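You operate a simulated robot arm through the tools that you are given. There is no shell and no other tool. Be economical: measure what you need, move in short steps, check, and stop when the job is done.

The job below is to be done with a simulated robot arm. You get a single attempt, and the scene is never put back.

## Task
The sink drains slowly: empty the strainer into the scrap tub and fit it back.
Fine: close the tub; the sink ends empty.
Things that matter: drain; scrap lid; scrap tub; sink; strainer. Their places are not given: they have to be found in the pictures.

Only the result counts: the job must be done as asked and must still hold three seconds after the hand-in. Knocking over, shifting, dropping, spilling or breaking anything else fails it.

## Robot
A 7-joint arm with a two-finger parallel gripper, fixed in place. Base frame: the origin is at the foot of the arm, x ahead of it, y to its left, z up. Readings come in mm, degrees, newtons and seconds.
With the tool pointing down near the work surface it reaches from about 360 to 900 mm from the base axis. Its first joint turns from -115.0 to 115.0 degrees. Payload 3.91 kg.
The tool frame sits at the grasp point between the pads (the TCP): z along the fingers, y along the line on which they close. The tips reach 30 mm beyond it. Largest opening 110 mm; finger width 20, thickness 10; the body of the gripper, 48 by 112 mm, starts 55 mm behind the TCP.
Orientation is told as [roll, pitch, yaw] about the base's x, y, z axes, in that order, counted from this pose: with the fingers straight down and closing along the base's y, the tool's x points along the base's -x, its y along +y and its z along -z.

## Interface
- The arm moves only by the tool move_arm. Its argument "increments" is one flat list of numbers, 7 for each row, row after row: the shift along the tool's x, y, z in mm, then the turn, a rotation vector about the tool's x, y, z in degrees, then the closure in counts, from 0 (fully open) to 255 (shut). In form: [tx, ty, tz, rx, ry, rz, grip, tx, ty, tz, rx, ry, rz, grip, ...]. A call has 1 to 10 rows; each row is the pose to reach, as a shift and turn from the pose commanded when the call began, along the tool's axes at that moment. Each row takes 0.2 s and may step no farther than 50 mm and 8.6 degrees from the row before; otherwise, or with a gripper value out of range, the whole call is refused. A pose out of reach is approached as far as the arm can. The call stops where the force on the tool passes 40 N (or 10 N more than at its start, if that is more) or the arm is blocked; 0.2 s more then pass. Each finger travels about 153 mm/s and halts on what it meets, pressing with about 45 N; the grip force reading is that of the motor and also rises with nothing between the fingers. The clock runs only during rows and for 0.2 s after the last one: add rows that repeat a pose to give the fingers time. It gives the time, the measured TCP pose, the force on the tool (base axes), the opening and the grip force at its end, in the units of the frame above (readings bear some noise), with the torque about the TCP (base axes, N m) and any sound that the robot's microphone picked up, and new pictures: "views" is both (left out), scene, wrist or none.
- Cameras (640 x 400 px; columns grow to the right, rows downward): "scene" is fixed at [399.8, 644.8, 1407.6]; the picture's right is [-0.97, 0.24, 0.00], its down [0.06, 0.25, -0.97] and it looks along [-0.23, -0.94, -0.26] (base axes); focal length 214 px, centre (320, 200). "wrist" rides on the gripper at [72, 17, -103] in the tool frame; the picture's right is [-0.23, 0.97, 0.00], its down [-0.76, -0.18, -0.62] and it looks along [-0.61, -0.14, 0.78] (tool axes); focal length 222 px, centre (320, 200).
- move_column(by): slides the trunk up (or, below 0, down) by that many mm; the arm rides with it, the base frame stays. It gives what a move gives, with no picture.
- measure_at(camera, pixels): for up to 12 pixels [column, row] of the newest picture of that camera ("zoom" is the newest enlarged one), the place [x, y, z] in the base frame of the surface seen there, good to about 3 mm, but the place of the scene camera against the robot may be out by one fixed shift of up to 12 mm in any direction. It takes no simulated time.
- zoom(camera, box): a new picture of the part [left, top, right, bottom] of that camera's present view, enlarged. It takes no simulated time.
- sign_off(): hands the job in; it is judged then, once.

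Keep the steps short. Do not move on a guess: measure, check each grasp and each placing, and mend mistakes. In all there are 80 turns and 200 pictures (those below and enlarged ones count). Leave the gripper open and the arm clear of the work at the hand-in unless told otherwise, and finish with a single line.

The tools are called after "Emit:" by a JSON object that holds its "method" and its "body". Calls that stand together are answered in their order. move_arm: Moves the arm, as the interface text tells. Its arguments: {"type":"object","properties":{"increments":{"type":"array","items":{"type":"number"}},"views":{"type":"string","enum":["both","scene","wrist","none"]}},"required":["increments"]} The other tools are called the same way: move_column (by) slides the trunk up or down; measure_at (camera, pixels) gives the place of the surface under pixels of a picture; zoom (camera, box) takes an enlarged picture of a part of a camera's view; sign_off () hands the job in.

At the start:

```text
time_s: 0.0
position: [222.4, 351.7, 1310.4]
tcp_rot: [0.3, -0.2, -2.2]
force: [-0.2, -0.5, 0.8]
moment: [0.03, 0.03, -0.03]
opening: 110.0
gripper_force: 0.1
trunk travel left (down, up): [-775.0, 215.0]
```

scene: 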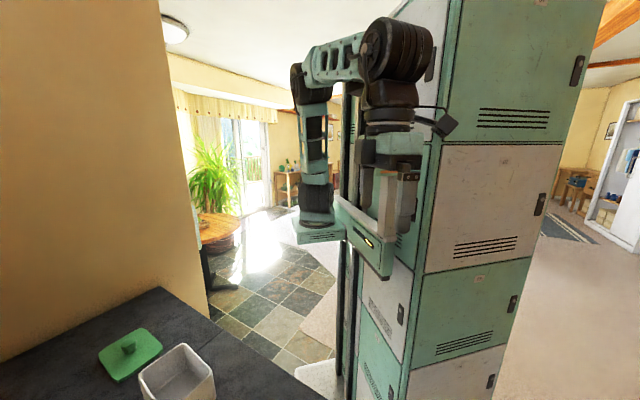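
wrist: 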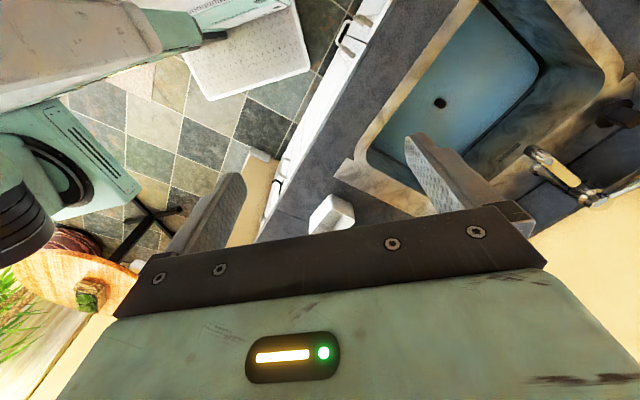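

The wrist picture shows the sink with a dark spot at (440,103), and the scene picture shows the lid and tub at the lower left. I will measure these and zoom in.

Emit:
{"method": "measure_at", "body": {"camera": "wrist", "pixels": [[440, 103], [460, 110], [400, 120], [520, 60], [330, 215], [360, 160], [540, 150], [350, 190], [600, 60], [570, 180]]}}

Emit:
{"method": "measure_at", "body": {"camera": "scene", "pixels": [[128, 347], [125, 370], [150, 335], [180, 350], [142, 372], [178, 385], [100, 300], [250, 370]]}}

Emit:
{"method": "zoom", "body": {"camera": "wrist", "box": [280, 0, 640, 240]}}

Emit:
{"method": "zoom", "body": {"camera": "scene", "box": [0, 250, 300, 400]}}

```text
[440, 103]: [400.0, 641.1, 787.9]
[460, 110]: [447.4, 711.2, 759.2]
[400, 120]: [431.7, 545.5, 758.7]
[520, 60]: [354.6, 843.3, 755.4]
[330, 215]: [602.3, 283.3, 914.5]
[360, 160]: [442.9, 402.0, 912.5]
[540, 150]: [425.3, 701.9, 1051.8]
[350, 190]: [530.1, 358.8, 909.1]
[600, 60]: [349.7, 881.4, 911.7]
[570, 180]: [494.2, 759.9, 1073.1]
```

```text
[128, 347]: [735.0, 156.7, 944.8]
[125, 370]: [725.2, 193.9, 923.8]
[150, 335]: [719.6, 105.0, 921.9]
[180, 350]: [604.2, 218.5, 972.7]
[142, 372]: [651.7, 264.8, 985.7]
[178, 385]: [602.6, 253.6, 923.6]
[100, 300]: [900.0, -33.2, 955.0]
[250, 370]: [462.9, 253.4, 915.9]
```

```text
1.67 times, centred on (460, 120) of wrist
```

zoom: 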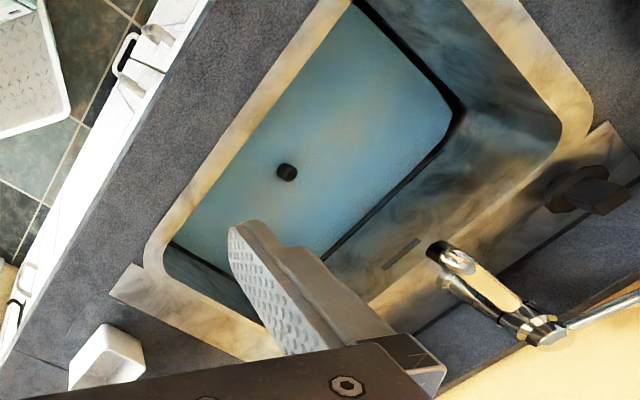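

```text
2.13 times, centred on (150, 325) of scene
```

zoom: 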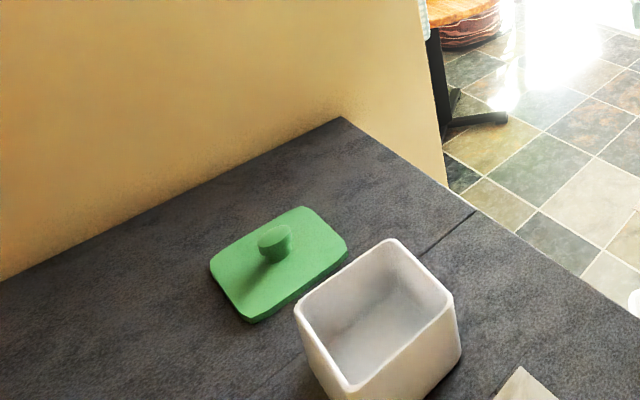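

The spout hangs near the strainer, so I will measure the faucet, the knob and the sink outline more closely.

Emit:
{"method": "measure_at", "body": {"camera": "wrist", "pixels": [[527, 149], [535, 155], [533, 145], [555, 165], [575, 185], [588, 197], [610, 185], [441, 98], [436, 105], [446, 103], [441, 109], [630, 185]]}}

Emit:
{"method": "measure_at", "body": {"camera": "wrist", "pixels": [[480, 5], [545, 65], [375, 150], [390, 160], [476, 150], [430, 60], [470, 60], [600, 100], [620, 115], [362, 165], [370, 130], [500, 140]]}}

Emit:
{"method": "zoom", "body": {"camera": "wrist", "box": [400, 70, 480, 120]}}

```text
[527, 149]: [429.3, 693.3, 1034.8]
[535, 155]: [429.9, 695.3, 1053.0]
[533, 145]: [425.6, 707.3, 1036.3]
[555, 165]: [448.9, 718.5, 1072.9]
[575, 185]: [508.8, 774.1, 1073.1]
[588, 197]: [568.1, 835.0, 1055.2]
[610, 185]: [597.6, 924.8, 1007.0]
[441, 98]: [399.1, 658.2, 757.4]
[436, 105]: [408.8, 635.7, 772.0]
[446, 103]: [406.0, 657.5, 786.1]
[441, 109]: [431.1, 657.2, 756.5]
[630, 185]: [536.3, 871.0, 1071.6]
```

```text
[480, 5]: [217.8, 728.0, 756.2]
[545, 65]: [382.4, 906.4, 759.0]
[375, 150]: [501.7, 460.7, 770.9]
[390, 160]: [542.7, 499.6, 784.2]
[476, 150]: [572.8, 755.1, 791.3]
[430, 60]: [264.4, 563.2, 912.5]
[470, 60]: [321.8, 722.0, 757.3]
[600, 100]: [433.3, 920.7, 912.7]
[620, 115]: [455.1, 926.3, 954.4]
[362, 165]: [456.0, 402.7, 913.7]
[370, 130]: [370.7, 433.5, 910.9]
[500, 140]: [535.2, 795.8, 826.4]
```

```text
8.00 times, centred on (440, 95) of wrist
```

zoom: 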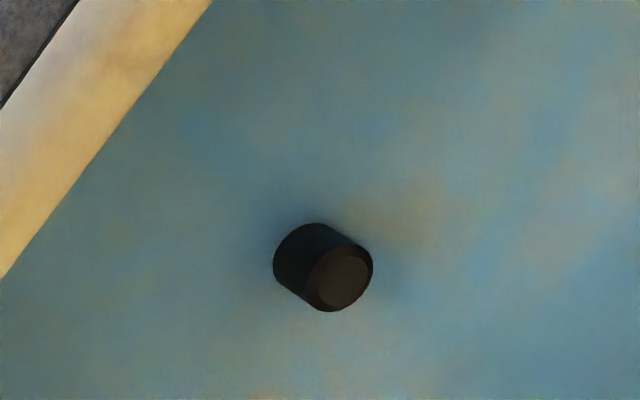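

The sink holds standing water at z≈757. The strainer's knob stands up to z≈788 at about (402,643), and the spout tip is near (428,697,1035). I will come from the right (+x,-y) side with the gripper leaning, so that it clears the spout. First I move out at height and yaw by -44°.

Emit:
{"method": "move_arm", "body": {"increments": [-27, 20, 15, 0, 0, 4.4, 0, -54, 40, 30, 0, 0, 8.8, 0, -81, 60, 45, 0, 0, 13.2, 0, -109, 79, 60, 0, 0, 17.6, 0, -136, 99, 75, 0, 0, 22, 0, -163, 119, 90, 0, 0, 26.4, 0, -190, 139, 105, 0, 0, 30.8, 0, -217, 159, 120, 0, 0, 35.2, 0, -244, 179, 135, 0, 0, 39.6, 0, -272, 198, 150, 0, 0, 44, 0]}}

```text
time_s: 2.2
position: [499.5, 522.2, 1163.4]
tcp_rot: [0.2, -0.1, -46.0]
force: [-0.4, 1.3, -0.4]
moment: [-0.09, -0.03, -0.02]
opening: 109.9
gripper_force: 0.1
out of reach, approached as far as the arm can: row 10
trunk travel left (down, up): [-775.0, 215.0]
```

scene: 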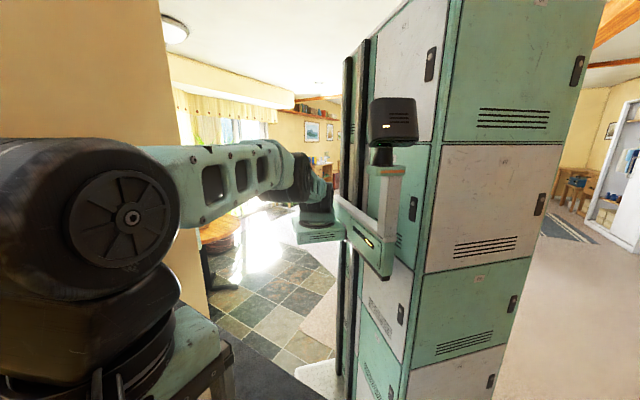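
wrist: 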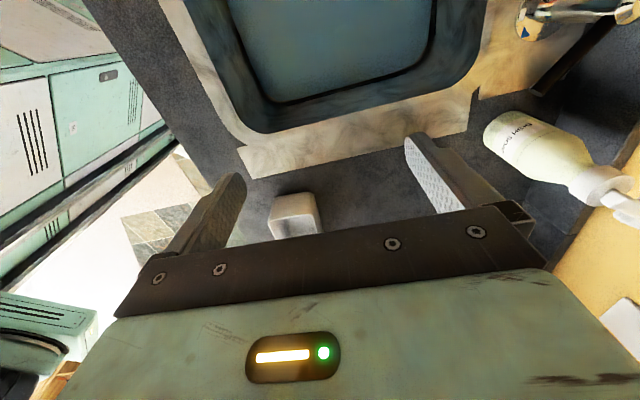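

A soap bottle stands to the right, at pixel (540,150). I will measure it and the tub before lowering the trunk.

Emit:
{"method": "measure_at", "body": {"camera": "wrist", "pixels": [[540, 150], [500, 130], [590, 180], [625, 205], [295, 200], [275, 200], [312, 195], [530, 30], [625, 310], [290, 225], [330, 40], [420, 130]]}}

Emit:
{"method": "zoom", "body": {"camera": "wrist", "box": [200, 100, 640, 320]}}

```text
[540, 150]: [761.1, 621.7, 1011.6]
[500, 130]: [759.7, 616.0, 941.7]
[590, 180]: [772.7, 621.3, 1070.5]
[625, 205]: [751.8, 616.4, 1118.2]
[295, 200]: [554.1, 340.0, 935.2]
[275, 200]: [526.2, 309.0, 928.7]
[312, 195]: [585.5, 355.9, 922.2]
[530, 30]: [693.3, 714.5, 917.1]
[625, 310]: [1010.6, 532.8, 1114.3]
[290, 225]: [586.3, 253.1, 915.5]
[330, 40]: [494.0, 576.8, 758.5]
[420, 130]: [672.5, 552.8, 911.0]
```

```text
1.45 times, centred on (420, 210) of wrist
```

zoom: 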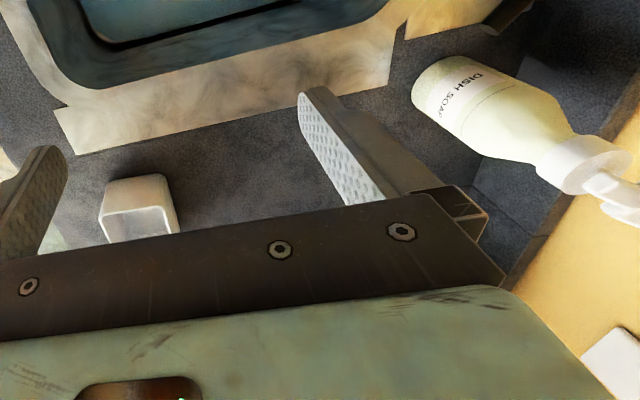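

The bottle at (760,620) is well outside the working path. I will lower the trunk by 150.

Emit:
{"method": "move_column", "body": {"by": -150}}

```text
time_s: 4.0
position: [500.9, 521.6, 1013.6]
tcp_rot: [0.3, 0.1, -46.2]
force: [0.8, -0.4, 0.4]
moment: [-0.03, -0.03, 0.02]
opening: 109.9
gripper_force: 0.1
trunk travel left (down, up): [-625.0, 365.0]
```

Now I tilt 35° about the tool's y axis, in place.

Emit:
{"method": "move_arm", "body": {"increments": [0, 0, 0, 0, 7, 0, 0, 0, 0, 0, 0, 14, 0, 0, 0, 0, 0, 0, 21, 0, 0, 0, 0, 0, 0, 28, 0, 0, 0, 0, 0, 0, 35, 0, 0]}}

```text
time_s: 5.2
position: [497.9, 523.6, 1013.4]
tcp_rot: [0.5, 35.2, -45.7]
force: [-0.5, 0.8, -0.8]
moment: [0.0, -0.03, -0.03]
opening: 109.7
gripper_force: 0.1
trunk travel left (down, up): [-625.0, 365.0]
```

scene: 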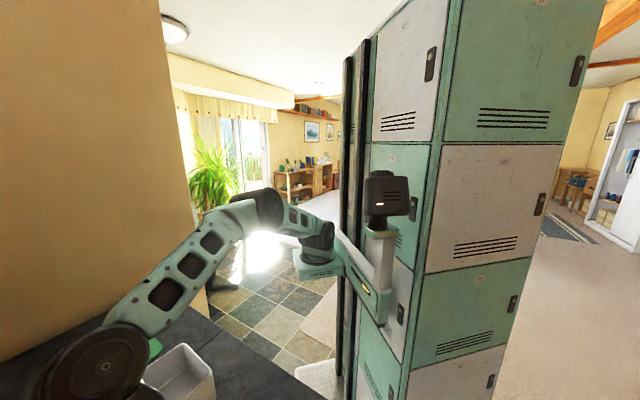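
wrist: 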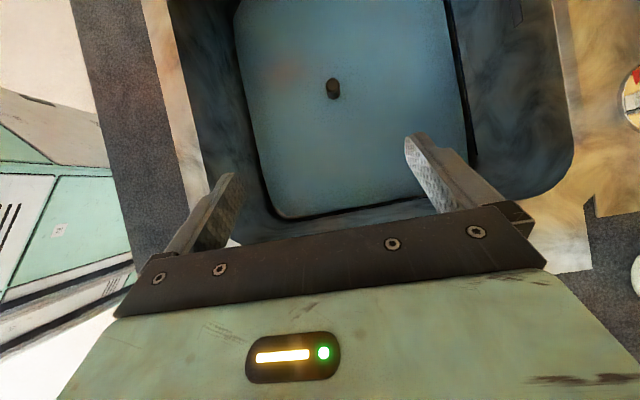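

The pose was reached and the knob shows at (333,88). I will zoom in and measure it.

Emit:
{"method": "measure_at", "body": {"camera": "wrist", "pixels": [[333, 82], [333, 86], [333, 94], [328, 90], [338, 90], [345, 110], [380, 60], [300, 150]]}}

Emit:
{"method": "zoom", "body": {"camera": "wrist", "box": [269, 50, 397, 130]}}

```text
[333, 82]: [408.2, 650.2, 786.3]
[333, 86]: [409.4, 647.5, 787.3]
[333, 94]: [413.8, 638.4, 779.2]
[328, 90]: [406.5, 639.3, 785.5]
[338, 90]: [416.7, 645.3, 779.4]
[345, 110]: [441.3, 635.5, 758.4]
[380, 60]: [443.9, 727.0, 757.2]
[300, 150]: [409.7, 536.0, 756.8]
```

```text
5.00 times, centred on (333, 90) of wrist
```

zoom: 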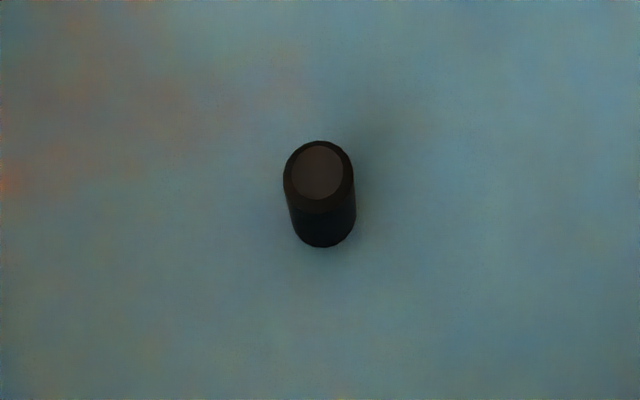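

The knob's axis is at about (407,646) with its top at 787. I will advance along the tool axis and stop about 60 mm short, with the fingers partly closed.

Emit:
{"method": "move_arm", "body": {"increments": [-2, 4, 43, 0, 0, 0, 110, -4, 8, 86, 0, 0, 0, 110, -6, 12, 129, 0, 0, 0, 110, -8, 16, 172, 0, 0, 0, 110, -9.8, 20, 215, 0, 0, 0, 110], "views": "wrist"}}

```text
time_s: 6.3
position: [436.9, 619.6, 832.0]
tcp_rot: [0.6, 35.1, -45.8]
force: [-0.5, -0.4, 0.5]
moment: [-0.01, -0.06, 0.0]
opening: 62.5
gripper_force: 0.0
trunk travel left (down, up): [-625.0, 365.0]
```

wrist: 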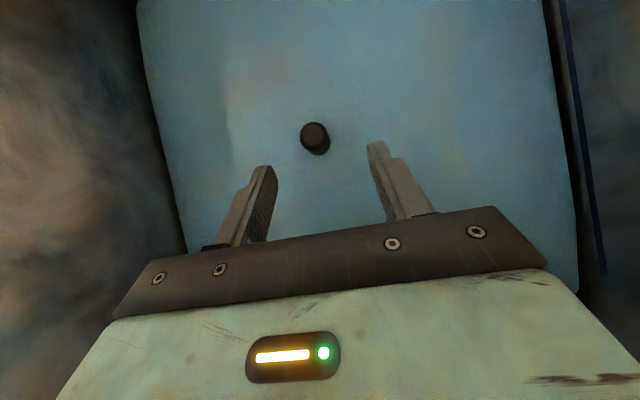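

Emit:
{"method": "measure_at", "body": {"camera": "wrist", "pixels": [[313, 130], [313, 136], [306, 132], [320, 132], [316, 150], [325, 145], [310, 149], [340, 160]]}}

Emit:
{"method": "zoom", "body": {"camera": "wrist", "box": [240, 90, 400, 190]}}

```text
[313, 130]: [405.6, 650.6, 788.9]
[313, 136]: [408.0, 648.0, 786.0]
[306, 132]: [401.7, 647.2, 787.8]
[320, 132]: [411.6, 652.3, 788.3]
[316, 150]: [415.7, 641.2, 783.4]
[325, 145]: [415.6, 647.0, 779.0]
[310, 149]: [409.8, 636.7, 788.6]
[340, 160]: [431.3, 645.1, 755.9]
```

```text
4.00 times, centred on (320, 140) of wrist
```

zoom: 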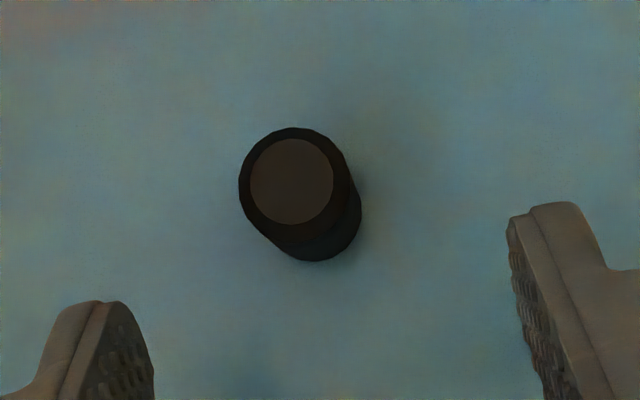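

The knob's centre is at (407,648). I move on to z≈780, then close.

Emit:
{"method": "move_arm", "body": {"increments": [1, -0.5, 22, 0, 0, 0, 110, 2.5, -1, 44, 0, 0, 0, 110, 3.7, -1.6, 66, 0, 0, 0, 110, 3.7, -1.6, 66, 0, 0, 0, 110, 3.7, -1.6, 66, 0, 0, 0, 255, 3.7, -1.6, 66, 0, 0, 0, 255, 3.7, -1.6, 66, 0, 0, 0, 255], "views": "wrist"}}

```text
time_s: 7.9
position: [412.1, 634.0, 788.7]
tcp_rot: [1.7, 35.1, -45.8]
force: [7.4, 10.3, -3.0]
moment: [0.43, -0.49, -0.26]
opening: 20.5
gripper_force: 45.2
out of reach, approached as far as the arm can: row 1, 2, 3, 4, 5, 6, 7
trunk travel left (down, up): [-625.0, 365.0]
stopped in row 7: the force on the tool passed its limit at 41 N (the readings are from after the stop); the commanded pose is now the measured one
```

wrist: 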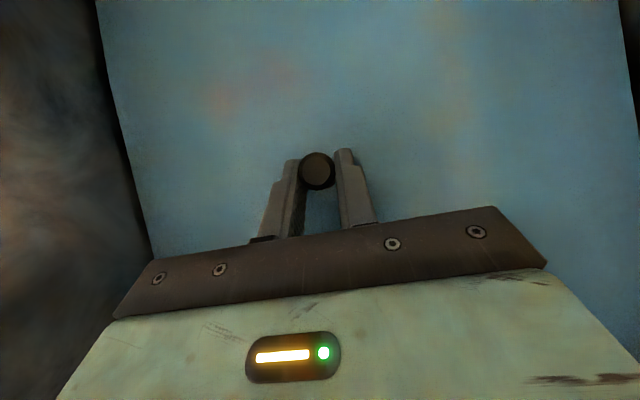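

The knob is in the fingers (20.5 mm), but the pose was at its reach limit: it is about 13 mm off and pressing sideways. I will open, go straight up 90, lower the trunk by the same amount to gain reach, and grasp again.

Emit:
{"method": "move_arm", "body": {"increments": [0, 0, 0, 0, 0, 0, 110, 0, 0, 0, 0, 0, 0, 110, 17, 0, -24.5, 0, 0, 0, 110, 35, 0, -49, 0, 0, 0, 110, 52, 0, -73.5, 0, 0, 0, 110], "views": "wrist"}}

Emit:
{"method": "move_column", "body": {"by": -90}}

```text
time_s: 9.1
position: [408.5, 633.4, 880.0]
tcp_rot: [1.4, 35.1, -45.8]
force: [0.4, 0.4, -0.7]
moment: [-0.02, 0.0, 0.02]
opening: 62.5
gripper_force: 0.1
trunk travel left (down, up): [-625.0, 365.0]
```

wrist: 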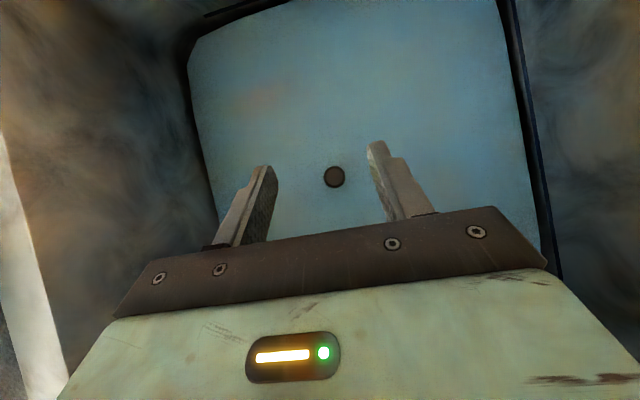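

```text
time_s: 10.3
position: [408.5, 633.0, 790.1]
tcp_rot: [1.4, 35.2, -45.9]
force: [0.5, -0.1, 0.0]
moment: [-0.01, -0.01, 0.02]
opening: 62.6
gripper_force: 0.0
trunk travel left (down, up): [-535.0, 455.0]
```

Now I move onto the knob's centre and take out the small roll error.

Emit:
{"method": "move_arm", "body": {"increments": [2, 5, 5, 0.4, -0.5, 0.3, 110, 3.9, 9.4, 10, 0.8, -1.0, 0.6, 110, 3.9, 9.4, 10, 0.8, -1.0, 0.6, 110], "views": "wrist"}}

```text
time_s: 11.1
position: [405.6, 635.8, 783.0]
tcp_rot: [0.1, 34.1, -46.4]
force: [-0.3, 0.6, -0.3]
moment: [0.0, -0.03, 0.01]
opening: 62.7
gripper_force: 0.2
out of reach, approached as far as the arm can: row 2, 3
trunk travel left (down, up): [-535.0, 455.0]
```

wrist: 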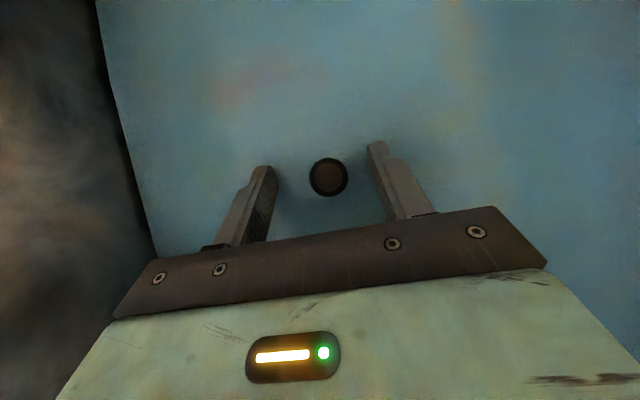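

Still about 12 mm short, because the wrist is at full radius. Turning the lean 12° toward the base brings the wrist inward, so I rotate about the vertical and then translate.

Emit:
{"method": "move_arm", "body": {"increments": [0, 0, 0, -3.4, 0, 5, 110, 0, 0, 0, -6.7, 0, 10, 110, 4.8, 9.4, 7, -6.7, 0, 10, 110, 4.8, 9.4, 7, -6.7, 0, 10, 110], "views": "wrist"}}

```text
time_s: 12.1
position: [408.0, 648.1, 782.4]
tcp_rot: [0.2, 34.2, -58.7]
force: [0.7, 0.5, -1.0]
moment: [0.03, 0.02, 0.01]
opening: 62.5
gripper_force: 0.0
trunk travel left (down, up): [-535.0, 455.0]
```

wrist: 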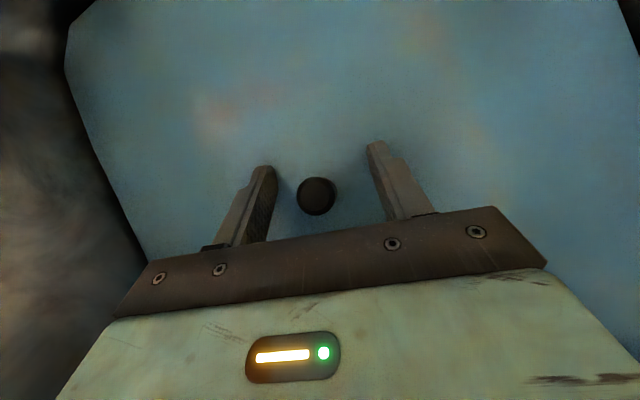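

Emit:
{"method": "measure_at", "body": {"camera": "wrist", "pixels": [[316, 195], [300, 195], [333, 195], [316, 180], [316, 212]]}}

```text
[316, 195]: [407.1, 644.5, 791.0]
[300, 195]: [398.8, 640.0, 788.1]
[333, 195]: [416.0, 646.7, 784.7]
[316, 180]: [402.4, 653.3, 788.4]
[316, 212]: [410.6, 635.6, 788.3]
```

The knob's centre is 3 mm off along the closing direction. I correct that and close.

Emit:
{"method": "move_arm", "body": {"increments": [-2, -2.9, -1, 0, 0, 0, 110, -2, -2.9, -1, 0, 0, 0, 180, -2, -2.9, -1, 0, 0, 0, 255, -2, -2.9, -1, 0, 0, 0, 255, -2, -2.9, -1, 0, 0, 0, 255], "views": "wrist"}}

```text
time_s: 13.3
position: [404.4, 645.0, 780.3]
tcp_rot: [0.1, 34.1, -58.6]
force: [-0.2, 0.5, 0.0]
moment: [0.03, 0.0, 0.0]
opening: 20.2
gripper_force: 44.6
trunk travel left (down, up): [-535.0, 455.0]
```

wrist: 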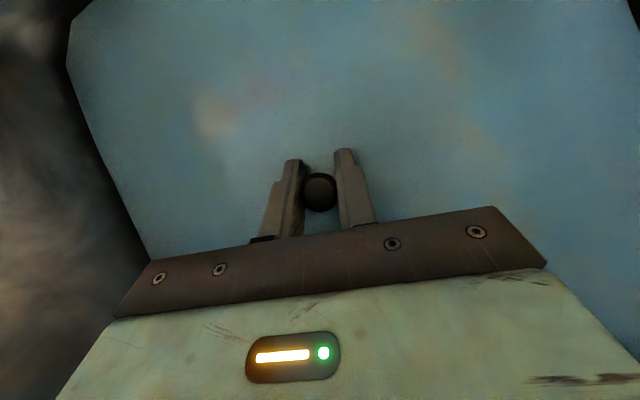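

A clean grasp at 20.2 mm with no side force, so I keep this pose as the refit pose. Now I lift slowly, straight up 50.

Emit:
{"method": "move_arm", "body": {"increments": [5.6, 0, -8.3, 0, 0, 0, 255, 11.2, 0, -16.6, 0, 0, 0, 255, 16.8, 0, -24.8, 0, 0, 0, 255, 22.4, 0, -33.1, 0, 0, 0, 255, 28, 0, -41.4, 0, 0, 0, 255], "views": "wrist"}}

```text
time_s: 14.5
position: [405.4, 643.9, 830.8]
tcp_rot: [0.2, 34.0, -58.6]
force: [-0.2, -1.1, -1.2]
moment: [-0.03, -0.01, 0.02]
opening: 20.3
gripper_force: 45.2
trunk travel left (down, up): [-535.0, 455.0]
```

wrist: 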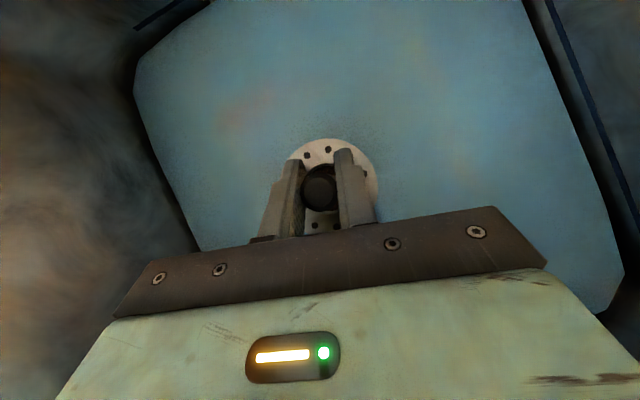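

The strainer, a perforated disc, comes up with the knob. I zoom in and measure it and the water.

Emit:
{"method": "zoom", "body": {"camera": "wrist", "box": [240, 110, 400, 240]}}

Emit:
{"method": "measure_at", "body": {"camera": "wrist", "pixels": [[330, 143], [372, 180], [325, 225], [292, 160], [320, 185], [450, 150], [220, 60], [375, 195], [310, 170]]}}

```text
3.08 times, centred on (320, 175) of wrist
```

zoom: 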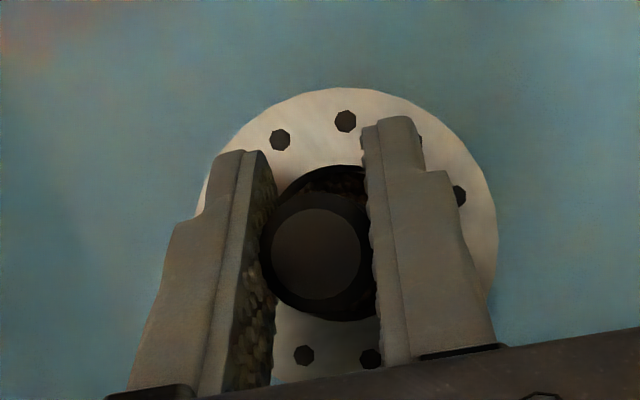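

```text
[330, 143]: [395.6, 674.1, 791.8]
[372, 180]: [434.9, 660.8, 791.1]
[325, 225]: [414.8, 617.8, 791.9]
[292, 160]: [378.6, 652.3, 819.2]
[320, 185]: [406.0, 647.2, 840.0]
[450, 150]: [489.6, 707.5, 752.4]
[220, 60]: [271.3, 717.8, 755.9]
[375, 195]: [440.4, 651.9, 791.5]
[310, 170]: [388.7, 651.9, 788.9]
```

The disc is about 70 mm wide and 47 below the knob's top, with its body perhaps below that. I raise it a little more, then back out diagonally away from the spout.

Emit:
{"method": "move_arm", "body": {"increments": [11.2, 0, -16.6, 0, 0, 0, 255, 22.4, 0, -33, 0, 0, 0, 255, 22.4, 0, -70, 0, 0, 0, 255, 22.4, 0, -106, 0, 0, 0, 255, 22.4, 0, -142, 0, 0, 0, 255, 22.4, 0, -178, 0, 0, 0, 255, 22.4, 0, -214, 0, 0, 0, 255, 22.4, 0, -250, 0, 0, 0, 255]}}

```text
time_s: 16.3
position: [467.4, 539.2, 1049.4]
tcp_rot: [0.0, 34.2, -58.6]
force: [-0.6, -0.3, -1.5]
moment: [-0.02, -0.02, 0.01]
opening: 20.1
gripper_force: 45.1
trunk travel left (down, up): [-535.0, 455.0]
```

scene: 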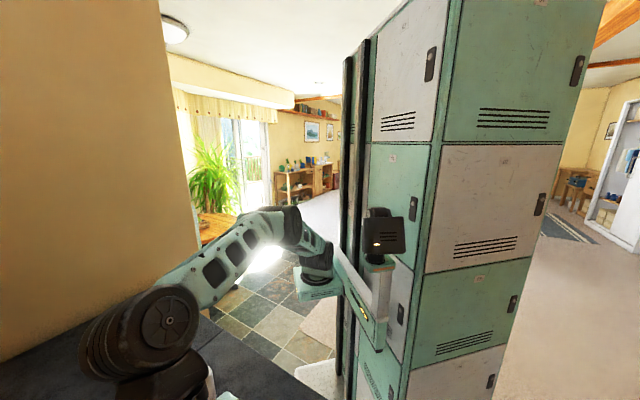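
wrist: 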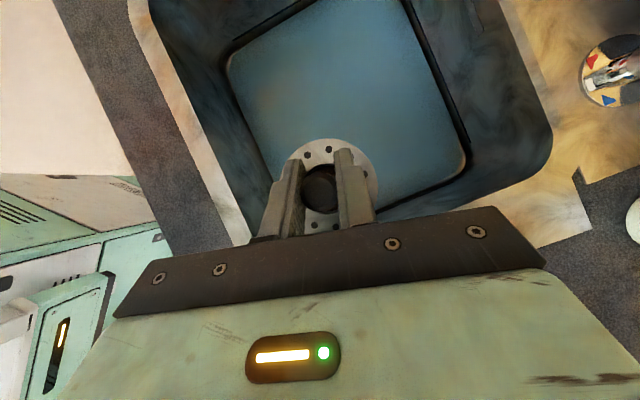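

Emit:
{"method": "zoom", "body": {"camera": "wrist", "box": [260, 130, 400, 240]}}

Emit:
{"method": "measure_at", "body": {"camera": "wrist", "pixels": [[330, 143], [328, 150], [316, 160], [372, 180], [320, 225], [325, 208], [307, 155], [330, 60], [400, 180], [318, 172]]}}

```text
3.64 times, centred on (330, 185) of wrist
```

zoom: 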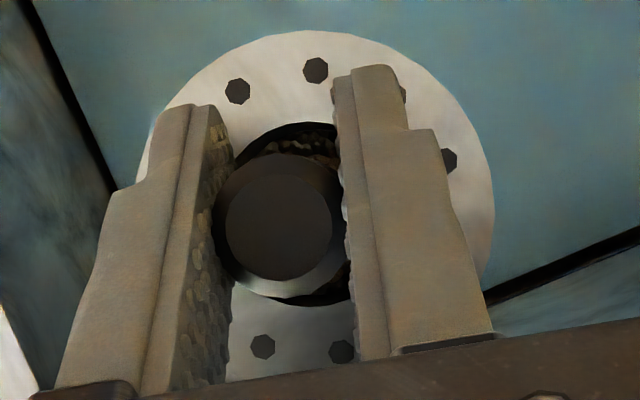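

```text
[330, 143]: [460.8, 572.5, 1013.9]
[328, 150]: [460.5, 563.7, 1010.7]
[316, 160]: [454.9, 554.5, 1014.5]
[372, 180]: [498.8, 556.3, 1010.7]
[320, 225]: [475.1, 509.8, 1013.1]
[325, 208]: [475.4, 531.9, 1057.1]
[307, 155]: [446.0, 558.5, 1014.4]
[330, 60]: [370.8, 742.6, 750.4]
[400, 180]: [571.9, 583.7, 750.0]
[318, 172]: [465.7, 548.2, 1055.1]
```

Brown scraps sit in the strainer's cup below the ring opening, and the water is draining (now 750). I carry the strainer upright over to the tub area at z 1130 to look down on it.

Emit:
{"method": "move_arm", "body": {"increments": [-27, -4.6, -30.5, 0, 0, 0, 255, -54, -9.2, -61, 0, 0, 0, 255, -81, -13.9, -91.5, 0, 0, 0, 255, -108, -18.5, -122, 0, 0, 0, 255, -135, -23.1, -152.5, 0, 0, 0, 255, -162, -27.8, -183, 0, 0, 0, 255, -189, -32.4, -213.5, 0, 0, 0, 255, -216.4, -37, -243.9, 0, 0, 0, 255]}}

```text
time_s: 18.1
position: [600.6, 250.5, 1131.0]
tcp_rot: [0.1, 34.2, -58.5]
force: [1.0, -0.2, -0.5]
moment: [-0.01, 0.01, 0.01]
opening: 20.3
gripper_force: 44.9
trunk travel left (down, up): [-535.0, 455.0]
```

scene: 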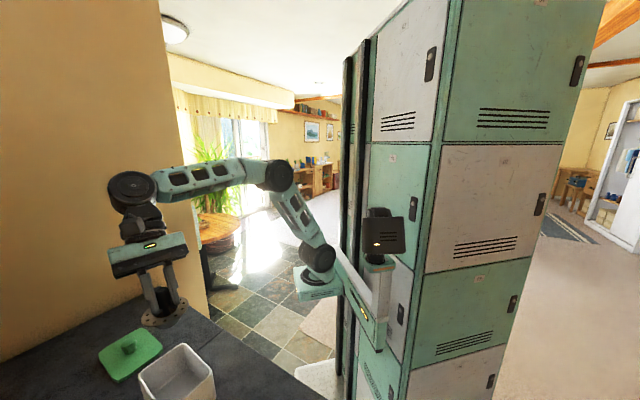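
wrist: 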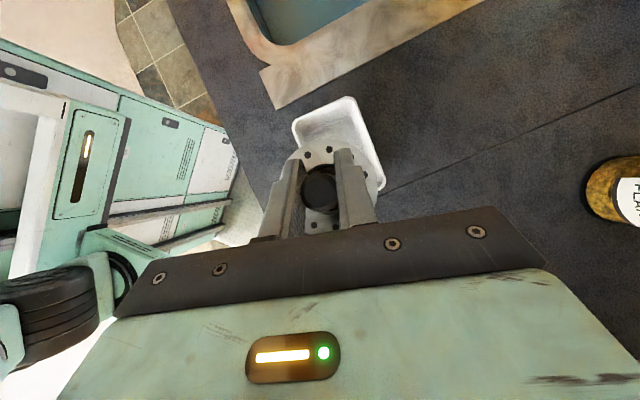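

Now I zoom on the tub, the lid and the strainer in both cameras and measure the tub's rim.

Emit:
{"method": "zoom", "body": {"camera": "wrist", "box": [240, 80, 420, 240]}}

Emit:
{"method": "measure_at", "body": {"camera": "wrist", "pixels": [[294, 122], [353, 99], [384, 188], [340, 99], [375, 150], [298, 135], [345, 125], [355, 140], [382, 182], [325, 105]]}}

Emit:
{"method": "zoom", "body": {"camera": "scene", "box": [60, 220, 260, 400]}}

Emit:
{"method": "measure_at", "body": {"camera": "scene", "pixels": [[183, 345], [141, 377], [212, 371], [160, 360], [198, 358], [180, 375], [130, 330], [162, 347], [120, 381], [99, 354], [130, 352], [128, 343]]}}

```text
2.50 times, centred on (330, 160) of wrist
```

zoom: 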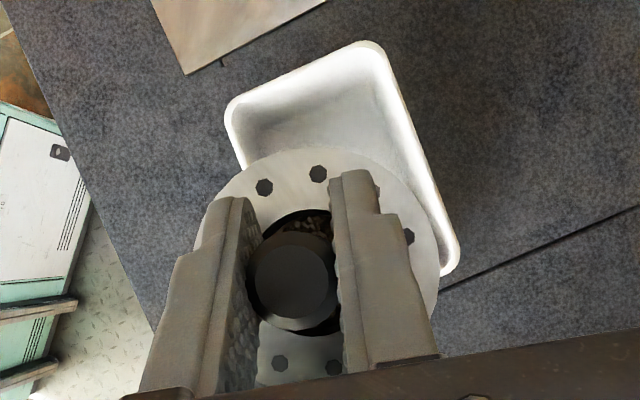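

```text
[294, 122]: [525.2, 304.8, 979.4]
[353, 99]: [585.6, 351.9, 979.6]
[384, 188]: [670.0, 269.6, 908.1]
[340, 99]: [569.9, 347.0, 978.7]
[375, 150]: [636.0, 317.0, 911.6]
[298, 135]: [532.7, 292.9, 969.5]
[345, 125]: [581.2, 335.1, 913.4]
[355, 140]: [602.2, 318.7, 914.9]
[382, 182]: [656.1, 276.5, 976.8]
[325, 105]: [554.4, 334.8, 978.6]
```

```text
2.22 times, centred on (160, 310) of scene
```

zoom: 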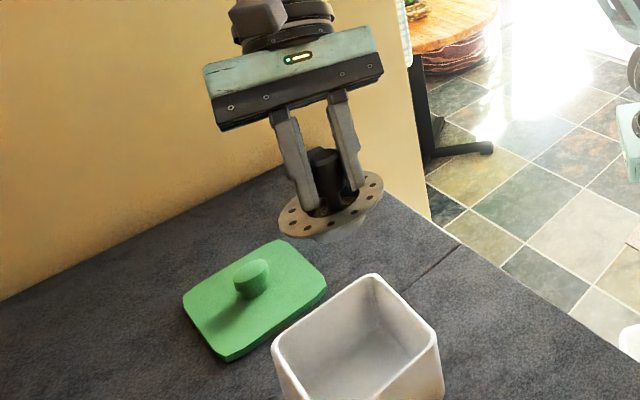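

```text
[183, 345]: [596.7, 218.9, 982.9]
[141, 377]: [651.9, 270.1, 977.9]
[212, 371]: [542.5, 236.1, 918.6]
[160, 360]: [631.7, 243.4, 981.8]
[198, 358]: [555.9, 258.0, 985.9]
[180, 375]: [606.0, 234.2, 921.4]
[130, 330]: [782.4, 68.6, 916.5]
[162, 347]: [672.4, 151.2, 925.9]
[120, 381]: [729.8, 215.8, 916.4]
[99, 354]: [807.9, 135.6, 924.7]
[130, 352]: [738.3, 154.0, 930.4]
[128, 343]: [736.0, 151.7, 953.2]
```

In the wrist frame the tub rim is at z≈979, centred near (591,290), about 80 x 103 with its long side along (.68,-.73). The scene readings are off by about (-4,-7). I swing the gripper upright over the tub; a 34° tilt keeps the scraps in the cup.

Emit:
{"method": "move_arm", "body": {"increments": [10, 1, 2.4, 0, -6, 0, 255, 20, 2, 4.8, 0, -12, 0, 255, 30, 3, 7.2, 0, -18, 0, 255, 39, 4.7, 9.6, 0, -24, 0, 255, 39, 4.7, 9.6, 0, -30, 0, 255, 39, 4.7, 9.6, 0, -34.2, 0, 255], "views": "scene"}}

```text
time_s: 19.5
position: [585.4, 284.3, 1144.8]
tcp_rot: [0.0, 0.0, -58.7]
force: [0.3, -0.5, -1.6]
moment: [0.02, 0.0, 0.02]
opening: 19.9
gripper_force: 45.0
trunk travel left (down, up): [-535.0, 455.0]
```

scene: 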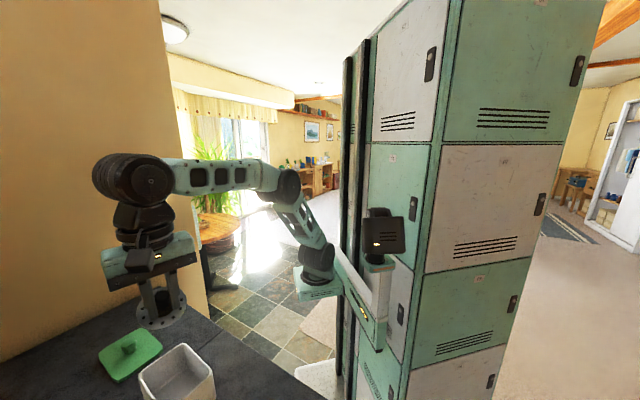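

I yaw +84° so that the gripper points outward from the base when it is levelled.

Emit:
{"method": "move_arm", "body": {"increments": [0, 0, 0, 0, 0, -8.4, 255, 0, 0, 0, 0, 0, -16.8, 255, 0, 0, 0, 0, 0, -25.2, 255, 0, 0, 0, 0, 0, -33.6, 255, 0, 0, 0, 0, 0, -42, 255, 0, 0, 0, 0, 0, -50.4, 255, 0, 0, 0, 0, 0, -58.8, 255, 0, 0, 0, 0, 0, -67.2, 255, 0, 0, 0, 0, 0, -75.6, 255, 0, 0, 0, 0, 0, -84, 255], "views": "scene"}}

```text
time_s: 21.7
position: [584.7, 285.0, 1144.9]
tcp_rot: [-0.1, -0.1, 25.5]
force: [0.6, 0.4, 0.1]
moment: [-0.03, -0.01, -0.01]
opening: 20.1
gripper_force: 45.1
trunk travel left (down, up): [-535.0, 455.0]
```

scene: 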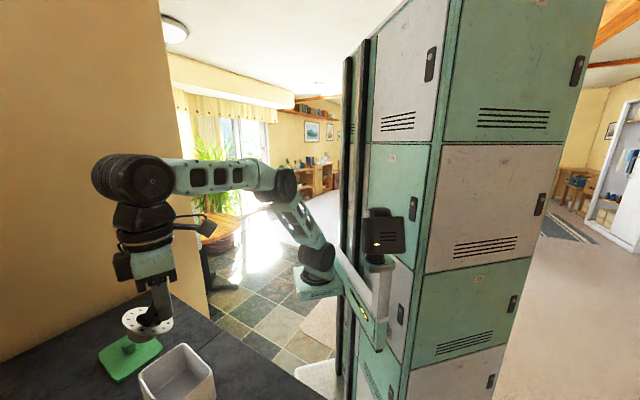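

Next I tip forward to a pitch of -64° (strainer tilted about 98°), settling to a TCP of about (564,277,1090).

Emit:
{"method": "move_arm", "body": {"increments": [5.5, 0.5, 14, 0, -8, 0, 255, 11, 1, 28, 0, -16, 0, 255, 16.5, 1.4, 42, 0, -24, 0, 255, 22, 1.7, 55, 0, -32, 0, 255, 22, 1.7, 55, 0, -40, 0, 255, 22, 1.7, 55, 0, -48, 0, 255, 22, 1.7, 55, 0, -56, 0, 255, 22, 1.7, 55, 0, -64, 0, 255]}}

```text
time_s: 23.5
position: [564.1, 277.2, 1090.1]
tcp_rot: [-0.1, -64.1, 25.4]
force: [-0.3, -0.3, 0.0]
moment: [0.05, 0.0, -0.03]
opening: 20.2
gripper_force: 44.7
trunk travel left (down, up): [-535.0, 455.0]
```

scene: 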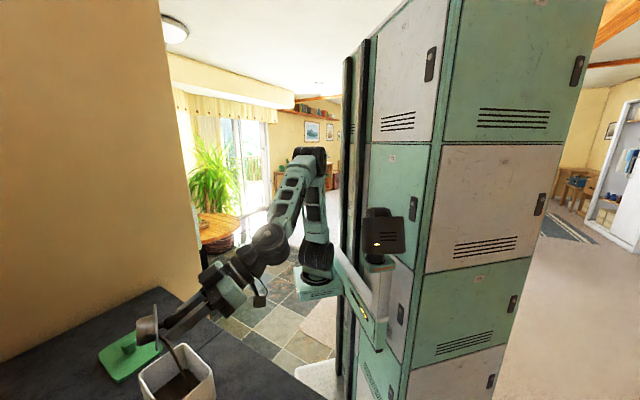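
wrist: 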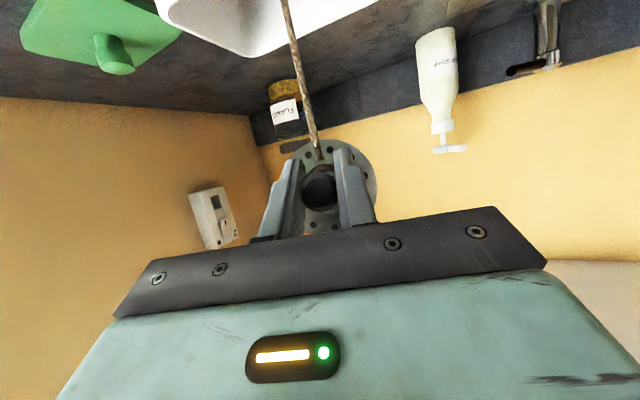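

A brown stream is already running out and looks to be falling into the tub. I check with a zoom.

Emit:
{"method": "zoom", "body": {"camera": "scene", "box": [90, 280, 250, 400]}}

```text
3.33 times, centred on (170, 340) of scene
```

zoom: 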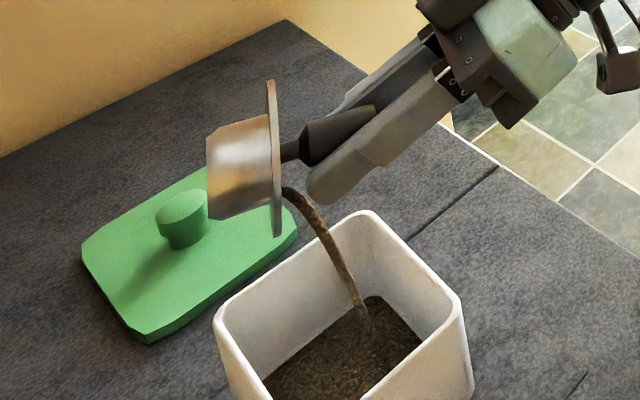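

It pours inside the tub. I hold, then tip further to pitch -100° and hold again.

Emit:
{"method": "move_arm", "body": {"increments": [0, 0, 0, 0, 0, 0, 255, 0, 0, 0, 0, 0, 0, 255, 0, 0, 0, 0, -6, 0, 255, 0, 0, 0, 0, -12, 0, 255, 0, 0, 0, 0, -18, 0, 255, 0, 0, 0, 0, -24, 0, 255, 0, 0, 0, 0, -30, 0, 255, 0, 0, 0, 0, -36, 0, 255, 0, 0, 0, 0, -36, 0, 255, 0, 0, 0, 0, -36, 0, 255]}}

Emit:
{"method": "zoom", "body": {"camera": "scene", "box": [90, 280, 250, 400]}}

```text
time_s: 25.7
position: [564.4, 276.6, 1089.8]
tcp_rot: [-179.8, -79.8, -154.9]
force: [-0.3, -0.6, -0.5]
moment: [0.01, 0.02, 0.0]
opening: 20.3
gripper_force: 45.0
trunk travel left (down, up): [-535.0, 455.0]
```

scene: 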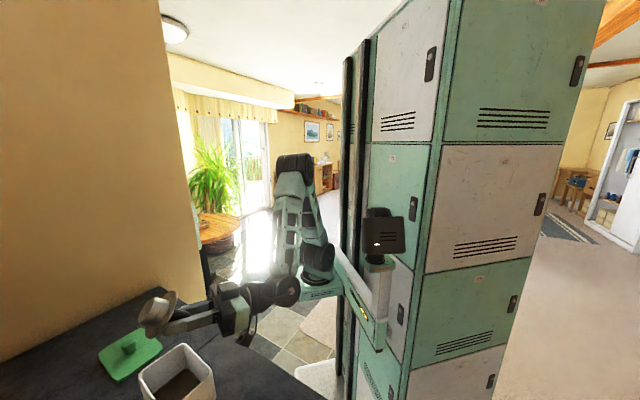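
wrist: 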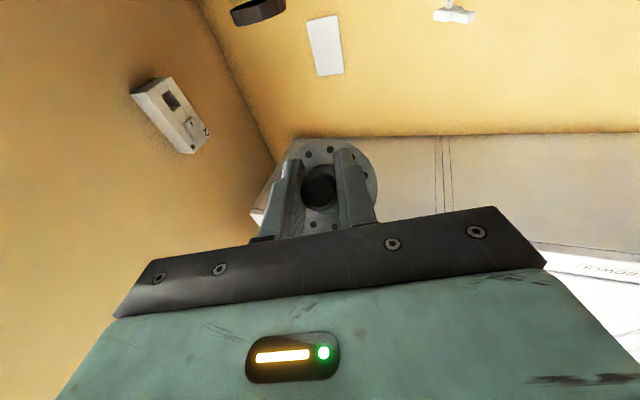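

```text
3.33 times, centred on (170, 340) of scene
```

zoom: 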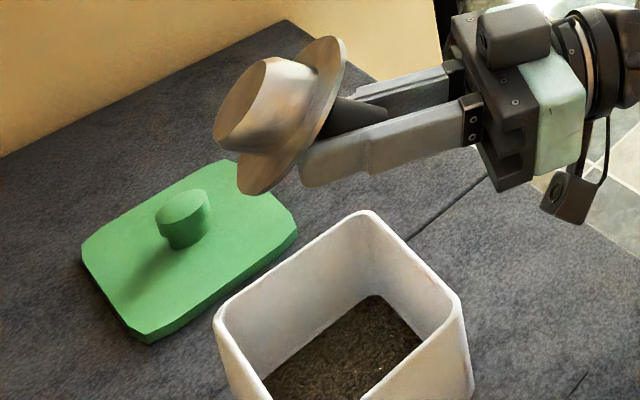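

The stream has stopped. I look into the cup's ring opening for leftovers.

Emit:
{"method": "zoom", "body": {"camera": "wrist", "box": [260, 130, 400, 240]}}

```text
3.64 times, centred on (330, 185) of wrist
```

zoom: 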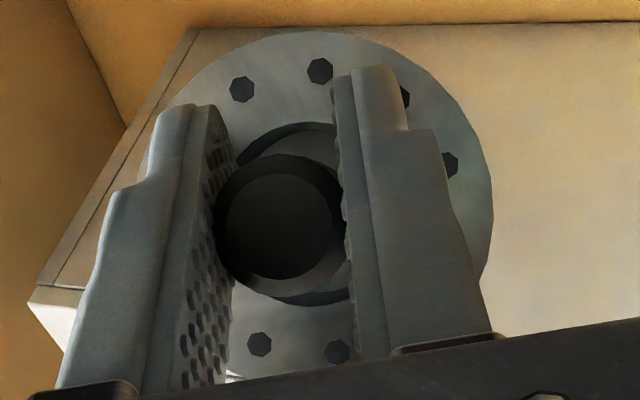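

The cup is empty. Now the reverse: pitch back upright over the tub.

Emit:
{"method": "move_arm", "body": {"increments": [0, 0, 0, 0, 8.4, 0, 255, 0, 0, 0, 0, 16.8, 0, 255, 0, 0, 0, 0, 25.2, 0, 255, 0, 0, 0, 0, 33.6, 0, 255, 0, 0, 0, 0, 42, 0, 255, 0, 0, 0, 0, 50.4, 0, 255, 0, 0, 0, 0, 58.8, 0, 255, 0, 0, 0, 0, 67.2, 0, 255, 0, 0, 0, 0, 75.6, 0, 255, 0, 0, 0, 0, 84, 0, 255], "views": "none"}}

```text
time_s: 27.9
position: [563.3, 277.4, 1087.8]
tcp_rot: [0.0, -16.1, 25.2]
force: [-0.5, 0.5, 0.0]
moment: [0.0, -0.01, 0.0]
opening: 20.0
gripper_force: 45.3
trunk travel left (down, up): [-535.0, 455.0]
```

Emit:
{"method": "move_arm", "body": {"increments": [-7.6, 0, -26.5, 0, 8, 0, 255, -15.2, 0, -52.9, 0, 16.1, 0, 255], "views": "none"}}

Emit:
{"method": "move_arm", "body": {"increments": [0, 0, 0, 0, 0, 8.4, 255, 0, 0, 0, 0, 0, 16.8, 255, 0, 0, 0, 0, 0, 25.2, 255, 0, 0, 0, 0, 0, 33.6, 255, 0, 0, 0, 0, 0, 42, 255, 0, 0, 0, 0, 0, 50.4, 255, 0, 0, 0, 0, 0, 58.8, 255, 0, 0, 0, 0, 0, 67.2, 255, 0, 0, 0, 0, 0, 75.6, 255, 0, 0, 0, 0, 0, 84, 255], "views": "none"}}

Emit:
{"method": "move_arm", "body": {"increments": [0, 0, 0, 0, 7, 0, 255, 0, 0, 0, 0, 14, 0, 255, 0, 0, 0, 0, 21, 0, 255, 0, 0, 0, 0, 28, 0, 255, 0, 0, 0, 0, 34.1, 0, 255]}}

```text
time_s: 28.5
position: [564.9, 276.1, 1144.5]
tcp_rot: [0.1, 0.2, 25.4]
force: [0.0, -0.8, 0.0]
moment: [-0.01, -0.03, 0.0]
opening: 20.3
gripper_force: 45.2
trunk travel left (down, up): [-535.0, 455.0]
```

```text
time_s: 30.7
position: [563.8, 277.2, 1144.9]
tcp_rot: [0.1, -0.1, -58.8]
force: [-0.2, 0.0, -0.3]
moment: [0.03, 0.03, 0.01]
opening: 20.2
gripper_force: 44.8
trunk travel left (down, up): [-535.0, 455.0]
```

```text
time_s: 31.9
position: [563.8, 277.8, 1144.2]
tcp_rot: [-0.1, 34.2, -58.6]
force: [-0.2, 0.1, -1.2]
moment: [-0.03, 0.03, 0.02]
opening: 20.1
gripper_force: 45.1
trunk travel left (down, up): [-535.0, 455.0]
```

scene: 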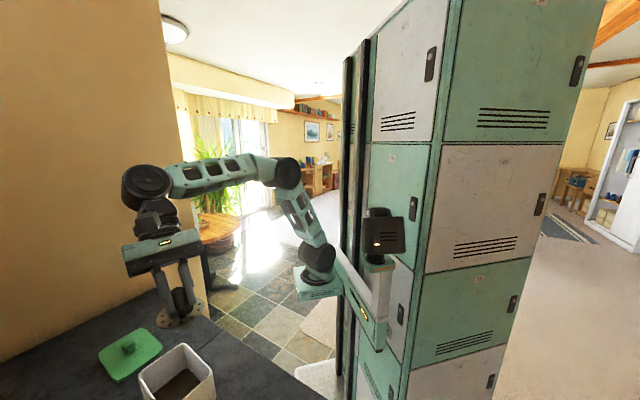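
wrist: 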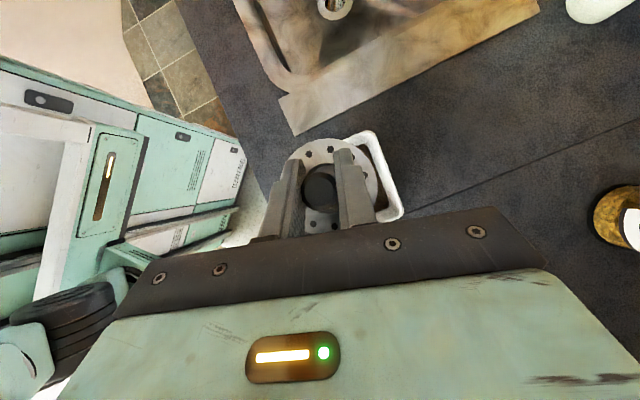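

Upright again. Back to the hover over the sink, then I look.

Emit:
{"method": "move_arm", "body": {"increments": [24.7, 7.7, 33.2, 0, 0, 0, 255, 49.4, 15.4, 66.3, 0, 0, 0, 255, 74.1, 23.1, 99.5, 0, 0, 0, 255, 98.7, 30.8, 132.6, 0, 0, 0, 255, 123.4, 38.5, 165.8, 0, 0, 0, 255, 148.1, 46.2, 199, 0, 0, 0, 255, 172.8, 53.9, 232.1, 0, 0, 0, 255], "views": "wrist"}}

```text
time_s: 33.5
position: [467.7, 538.5, 1051.8]
tcp_rot: [0.1, 34.2, -58.6]
force: [0.1, -0.7, -0.8]
moment: [0.0, 0.01, 0.01]
opening: 20.3
gripper_force: 44.7
trunk travel left (down, up): [-535.0, 455.0]
```

wrist: 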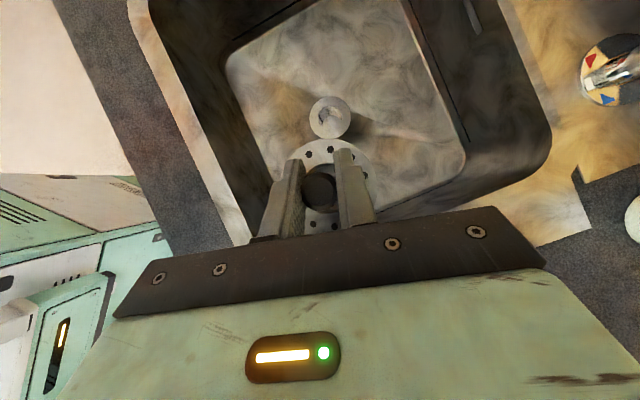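

The water has gone and the drain ring shows at (330,118). I measure it.

Emit:
{"method": "zoom", "body": {"camera": "wrist", "box": [270, 70, 400, 170]}}

Emit:
{"method": "measure_at", "body": {"camera": "wrist", "pixels": [[330, 98], [311, 115], [350, 118], [330, 118], [330, 137], [330, 105], [342, 118], [400, 120], [360, 165], [300, 90], [320, 116], [316, 132]]}}

```text
4.00 times, centred on (335, 120) of wrist
```

zoom: 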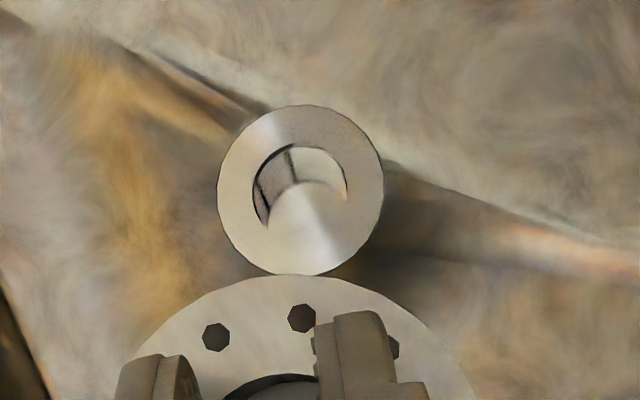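

```text
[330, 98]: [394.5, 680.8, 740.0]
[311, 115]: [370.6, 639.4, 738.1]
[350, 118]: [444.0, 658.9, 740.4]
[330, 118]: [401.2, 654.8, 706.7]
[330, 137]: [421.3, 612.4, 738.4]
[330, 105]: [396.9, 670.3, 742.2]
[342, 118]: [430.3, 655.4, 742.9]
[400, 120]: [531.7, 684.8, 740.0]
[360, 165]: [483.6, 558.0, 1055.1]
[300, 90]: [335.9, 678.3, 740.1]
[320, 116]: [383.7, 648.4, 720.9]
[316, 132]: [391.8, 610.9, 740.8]
```

The drain's centre is at about (407,647), which matches the pick pose. I return along the same path to z≈830, just above the seat.

Emit:
{"method": "move_arm", "body": {"increments": [0, 0.2, 37, 0, 0, 0, 255, 0, 0.5, 74, 0, 0, 0, 255, 0, 0.8, 110, 0, 0, 0, 255, 0, 1, 147, 0, 0, 0, 255, 0.2, 1.3, 184, 0, 0, 0, 255, 0.2, 1.5, 220, 0, 0, 0, 255, -11, 1.5, 236, 0, 0, 0, 255, -22.3, 1.5, 253, 0, 0, 0, 255], "views": "wrist"}}

```text
time_s: 35.3
position: [406.2, 644.2, 827.0]
tcp_rot: [-0.1, 34.1, -58.6]
force: [-0.4, -0.2, -0.5]
moment: [-0.02, 0.02, 0.02]
opening: 19.9
gripper_force: 44.8
trunk travel left (down, up): [-535.0, 455.0]
```

wrist: 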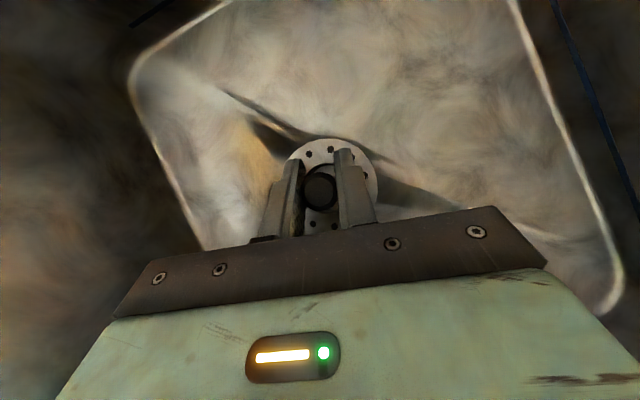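

Directly above the seat. Lowering gently to the pick height.

Emit:
{"method": "move_arm", "body": {"increments": [-6, -0.3, 9.5, 0, 0, 0, 255, -12, -0.3, 19, 0, 0, 0, 255, -18, -0.3, 28, 0, 0, 0, 255, -22, -0.3, 34, 0, 0, 0, 255, -25.2, -0.3, 39.1, 0, 0, 0, 255, -25.2, -0.3, 39.1, 0, 0, 0, 255], "views": "wrist"}}

```text
time_s: 36.7
position: [404.9, 645.4, 782.5]
tcp_rot: [0.1, 34.3, -58.6]
force: [2.6, -1.2, 8.6]
moment: [0.04, 0.18, 0.01]
opening: 20.0
gripper_force: 45.0
trunk travel left (down, up): [-535.0, 455.0]
```

wrist: 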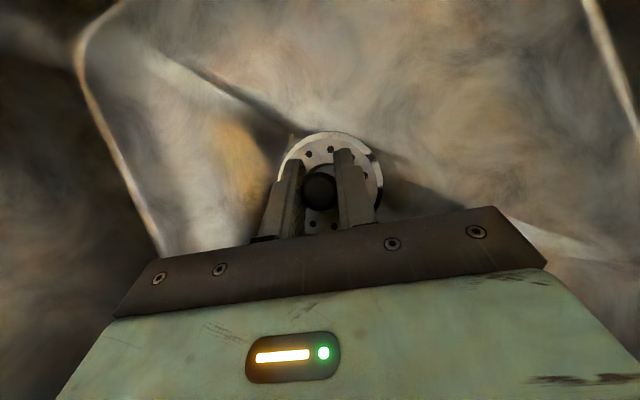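

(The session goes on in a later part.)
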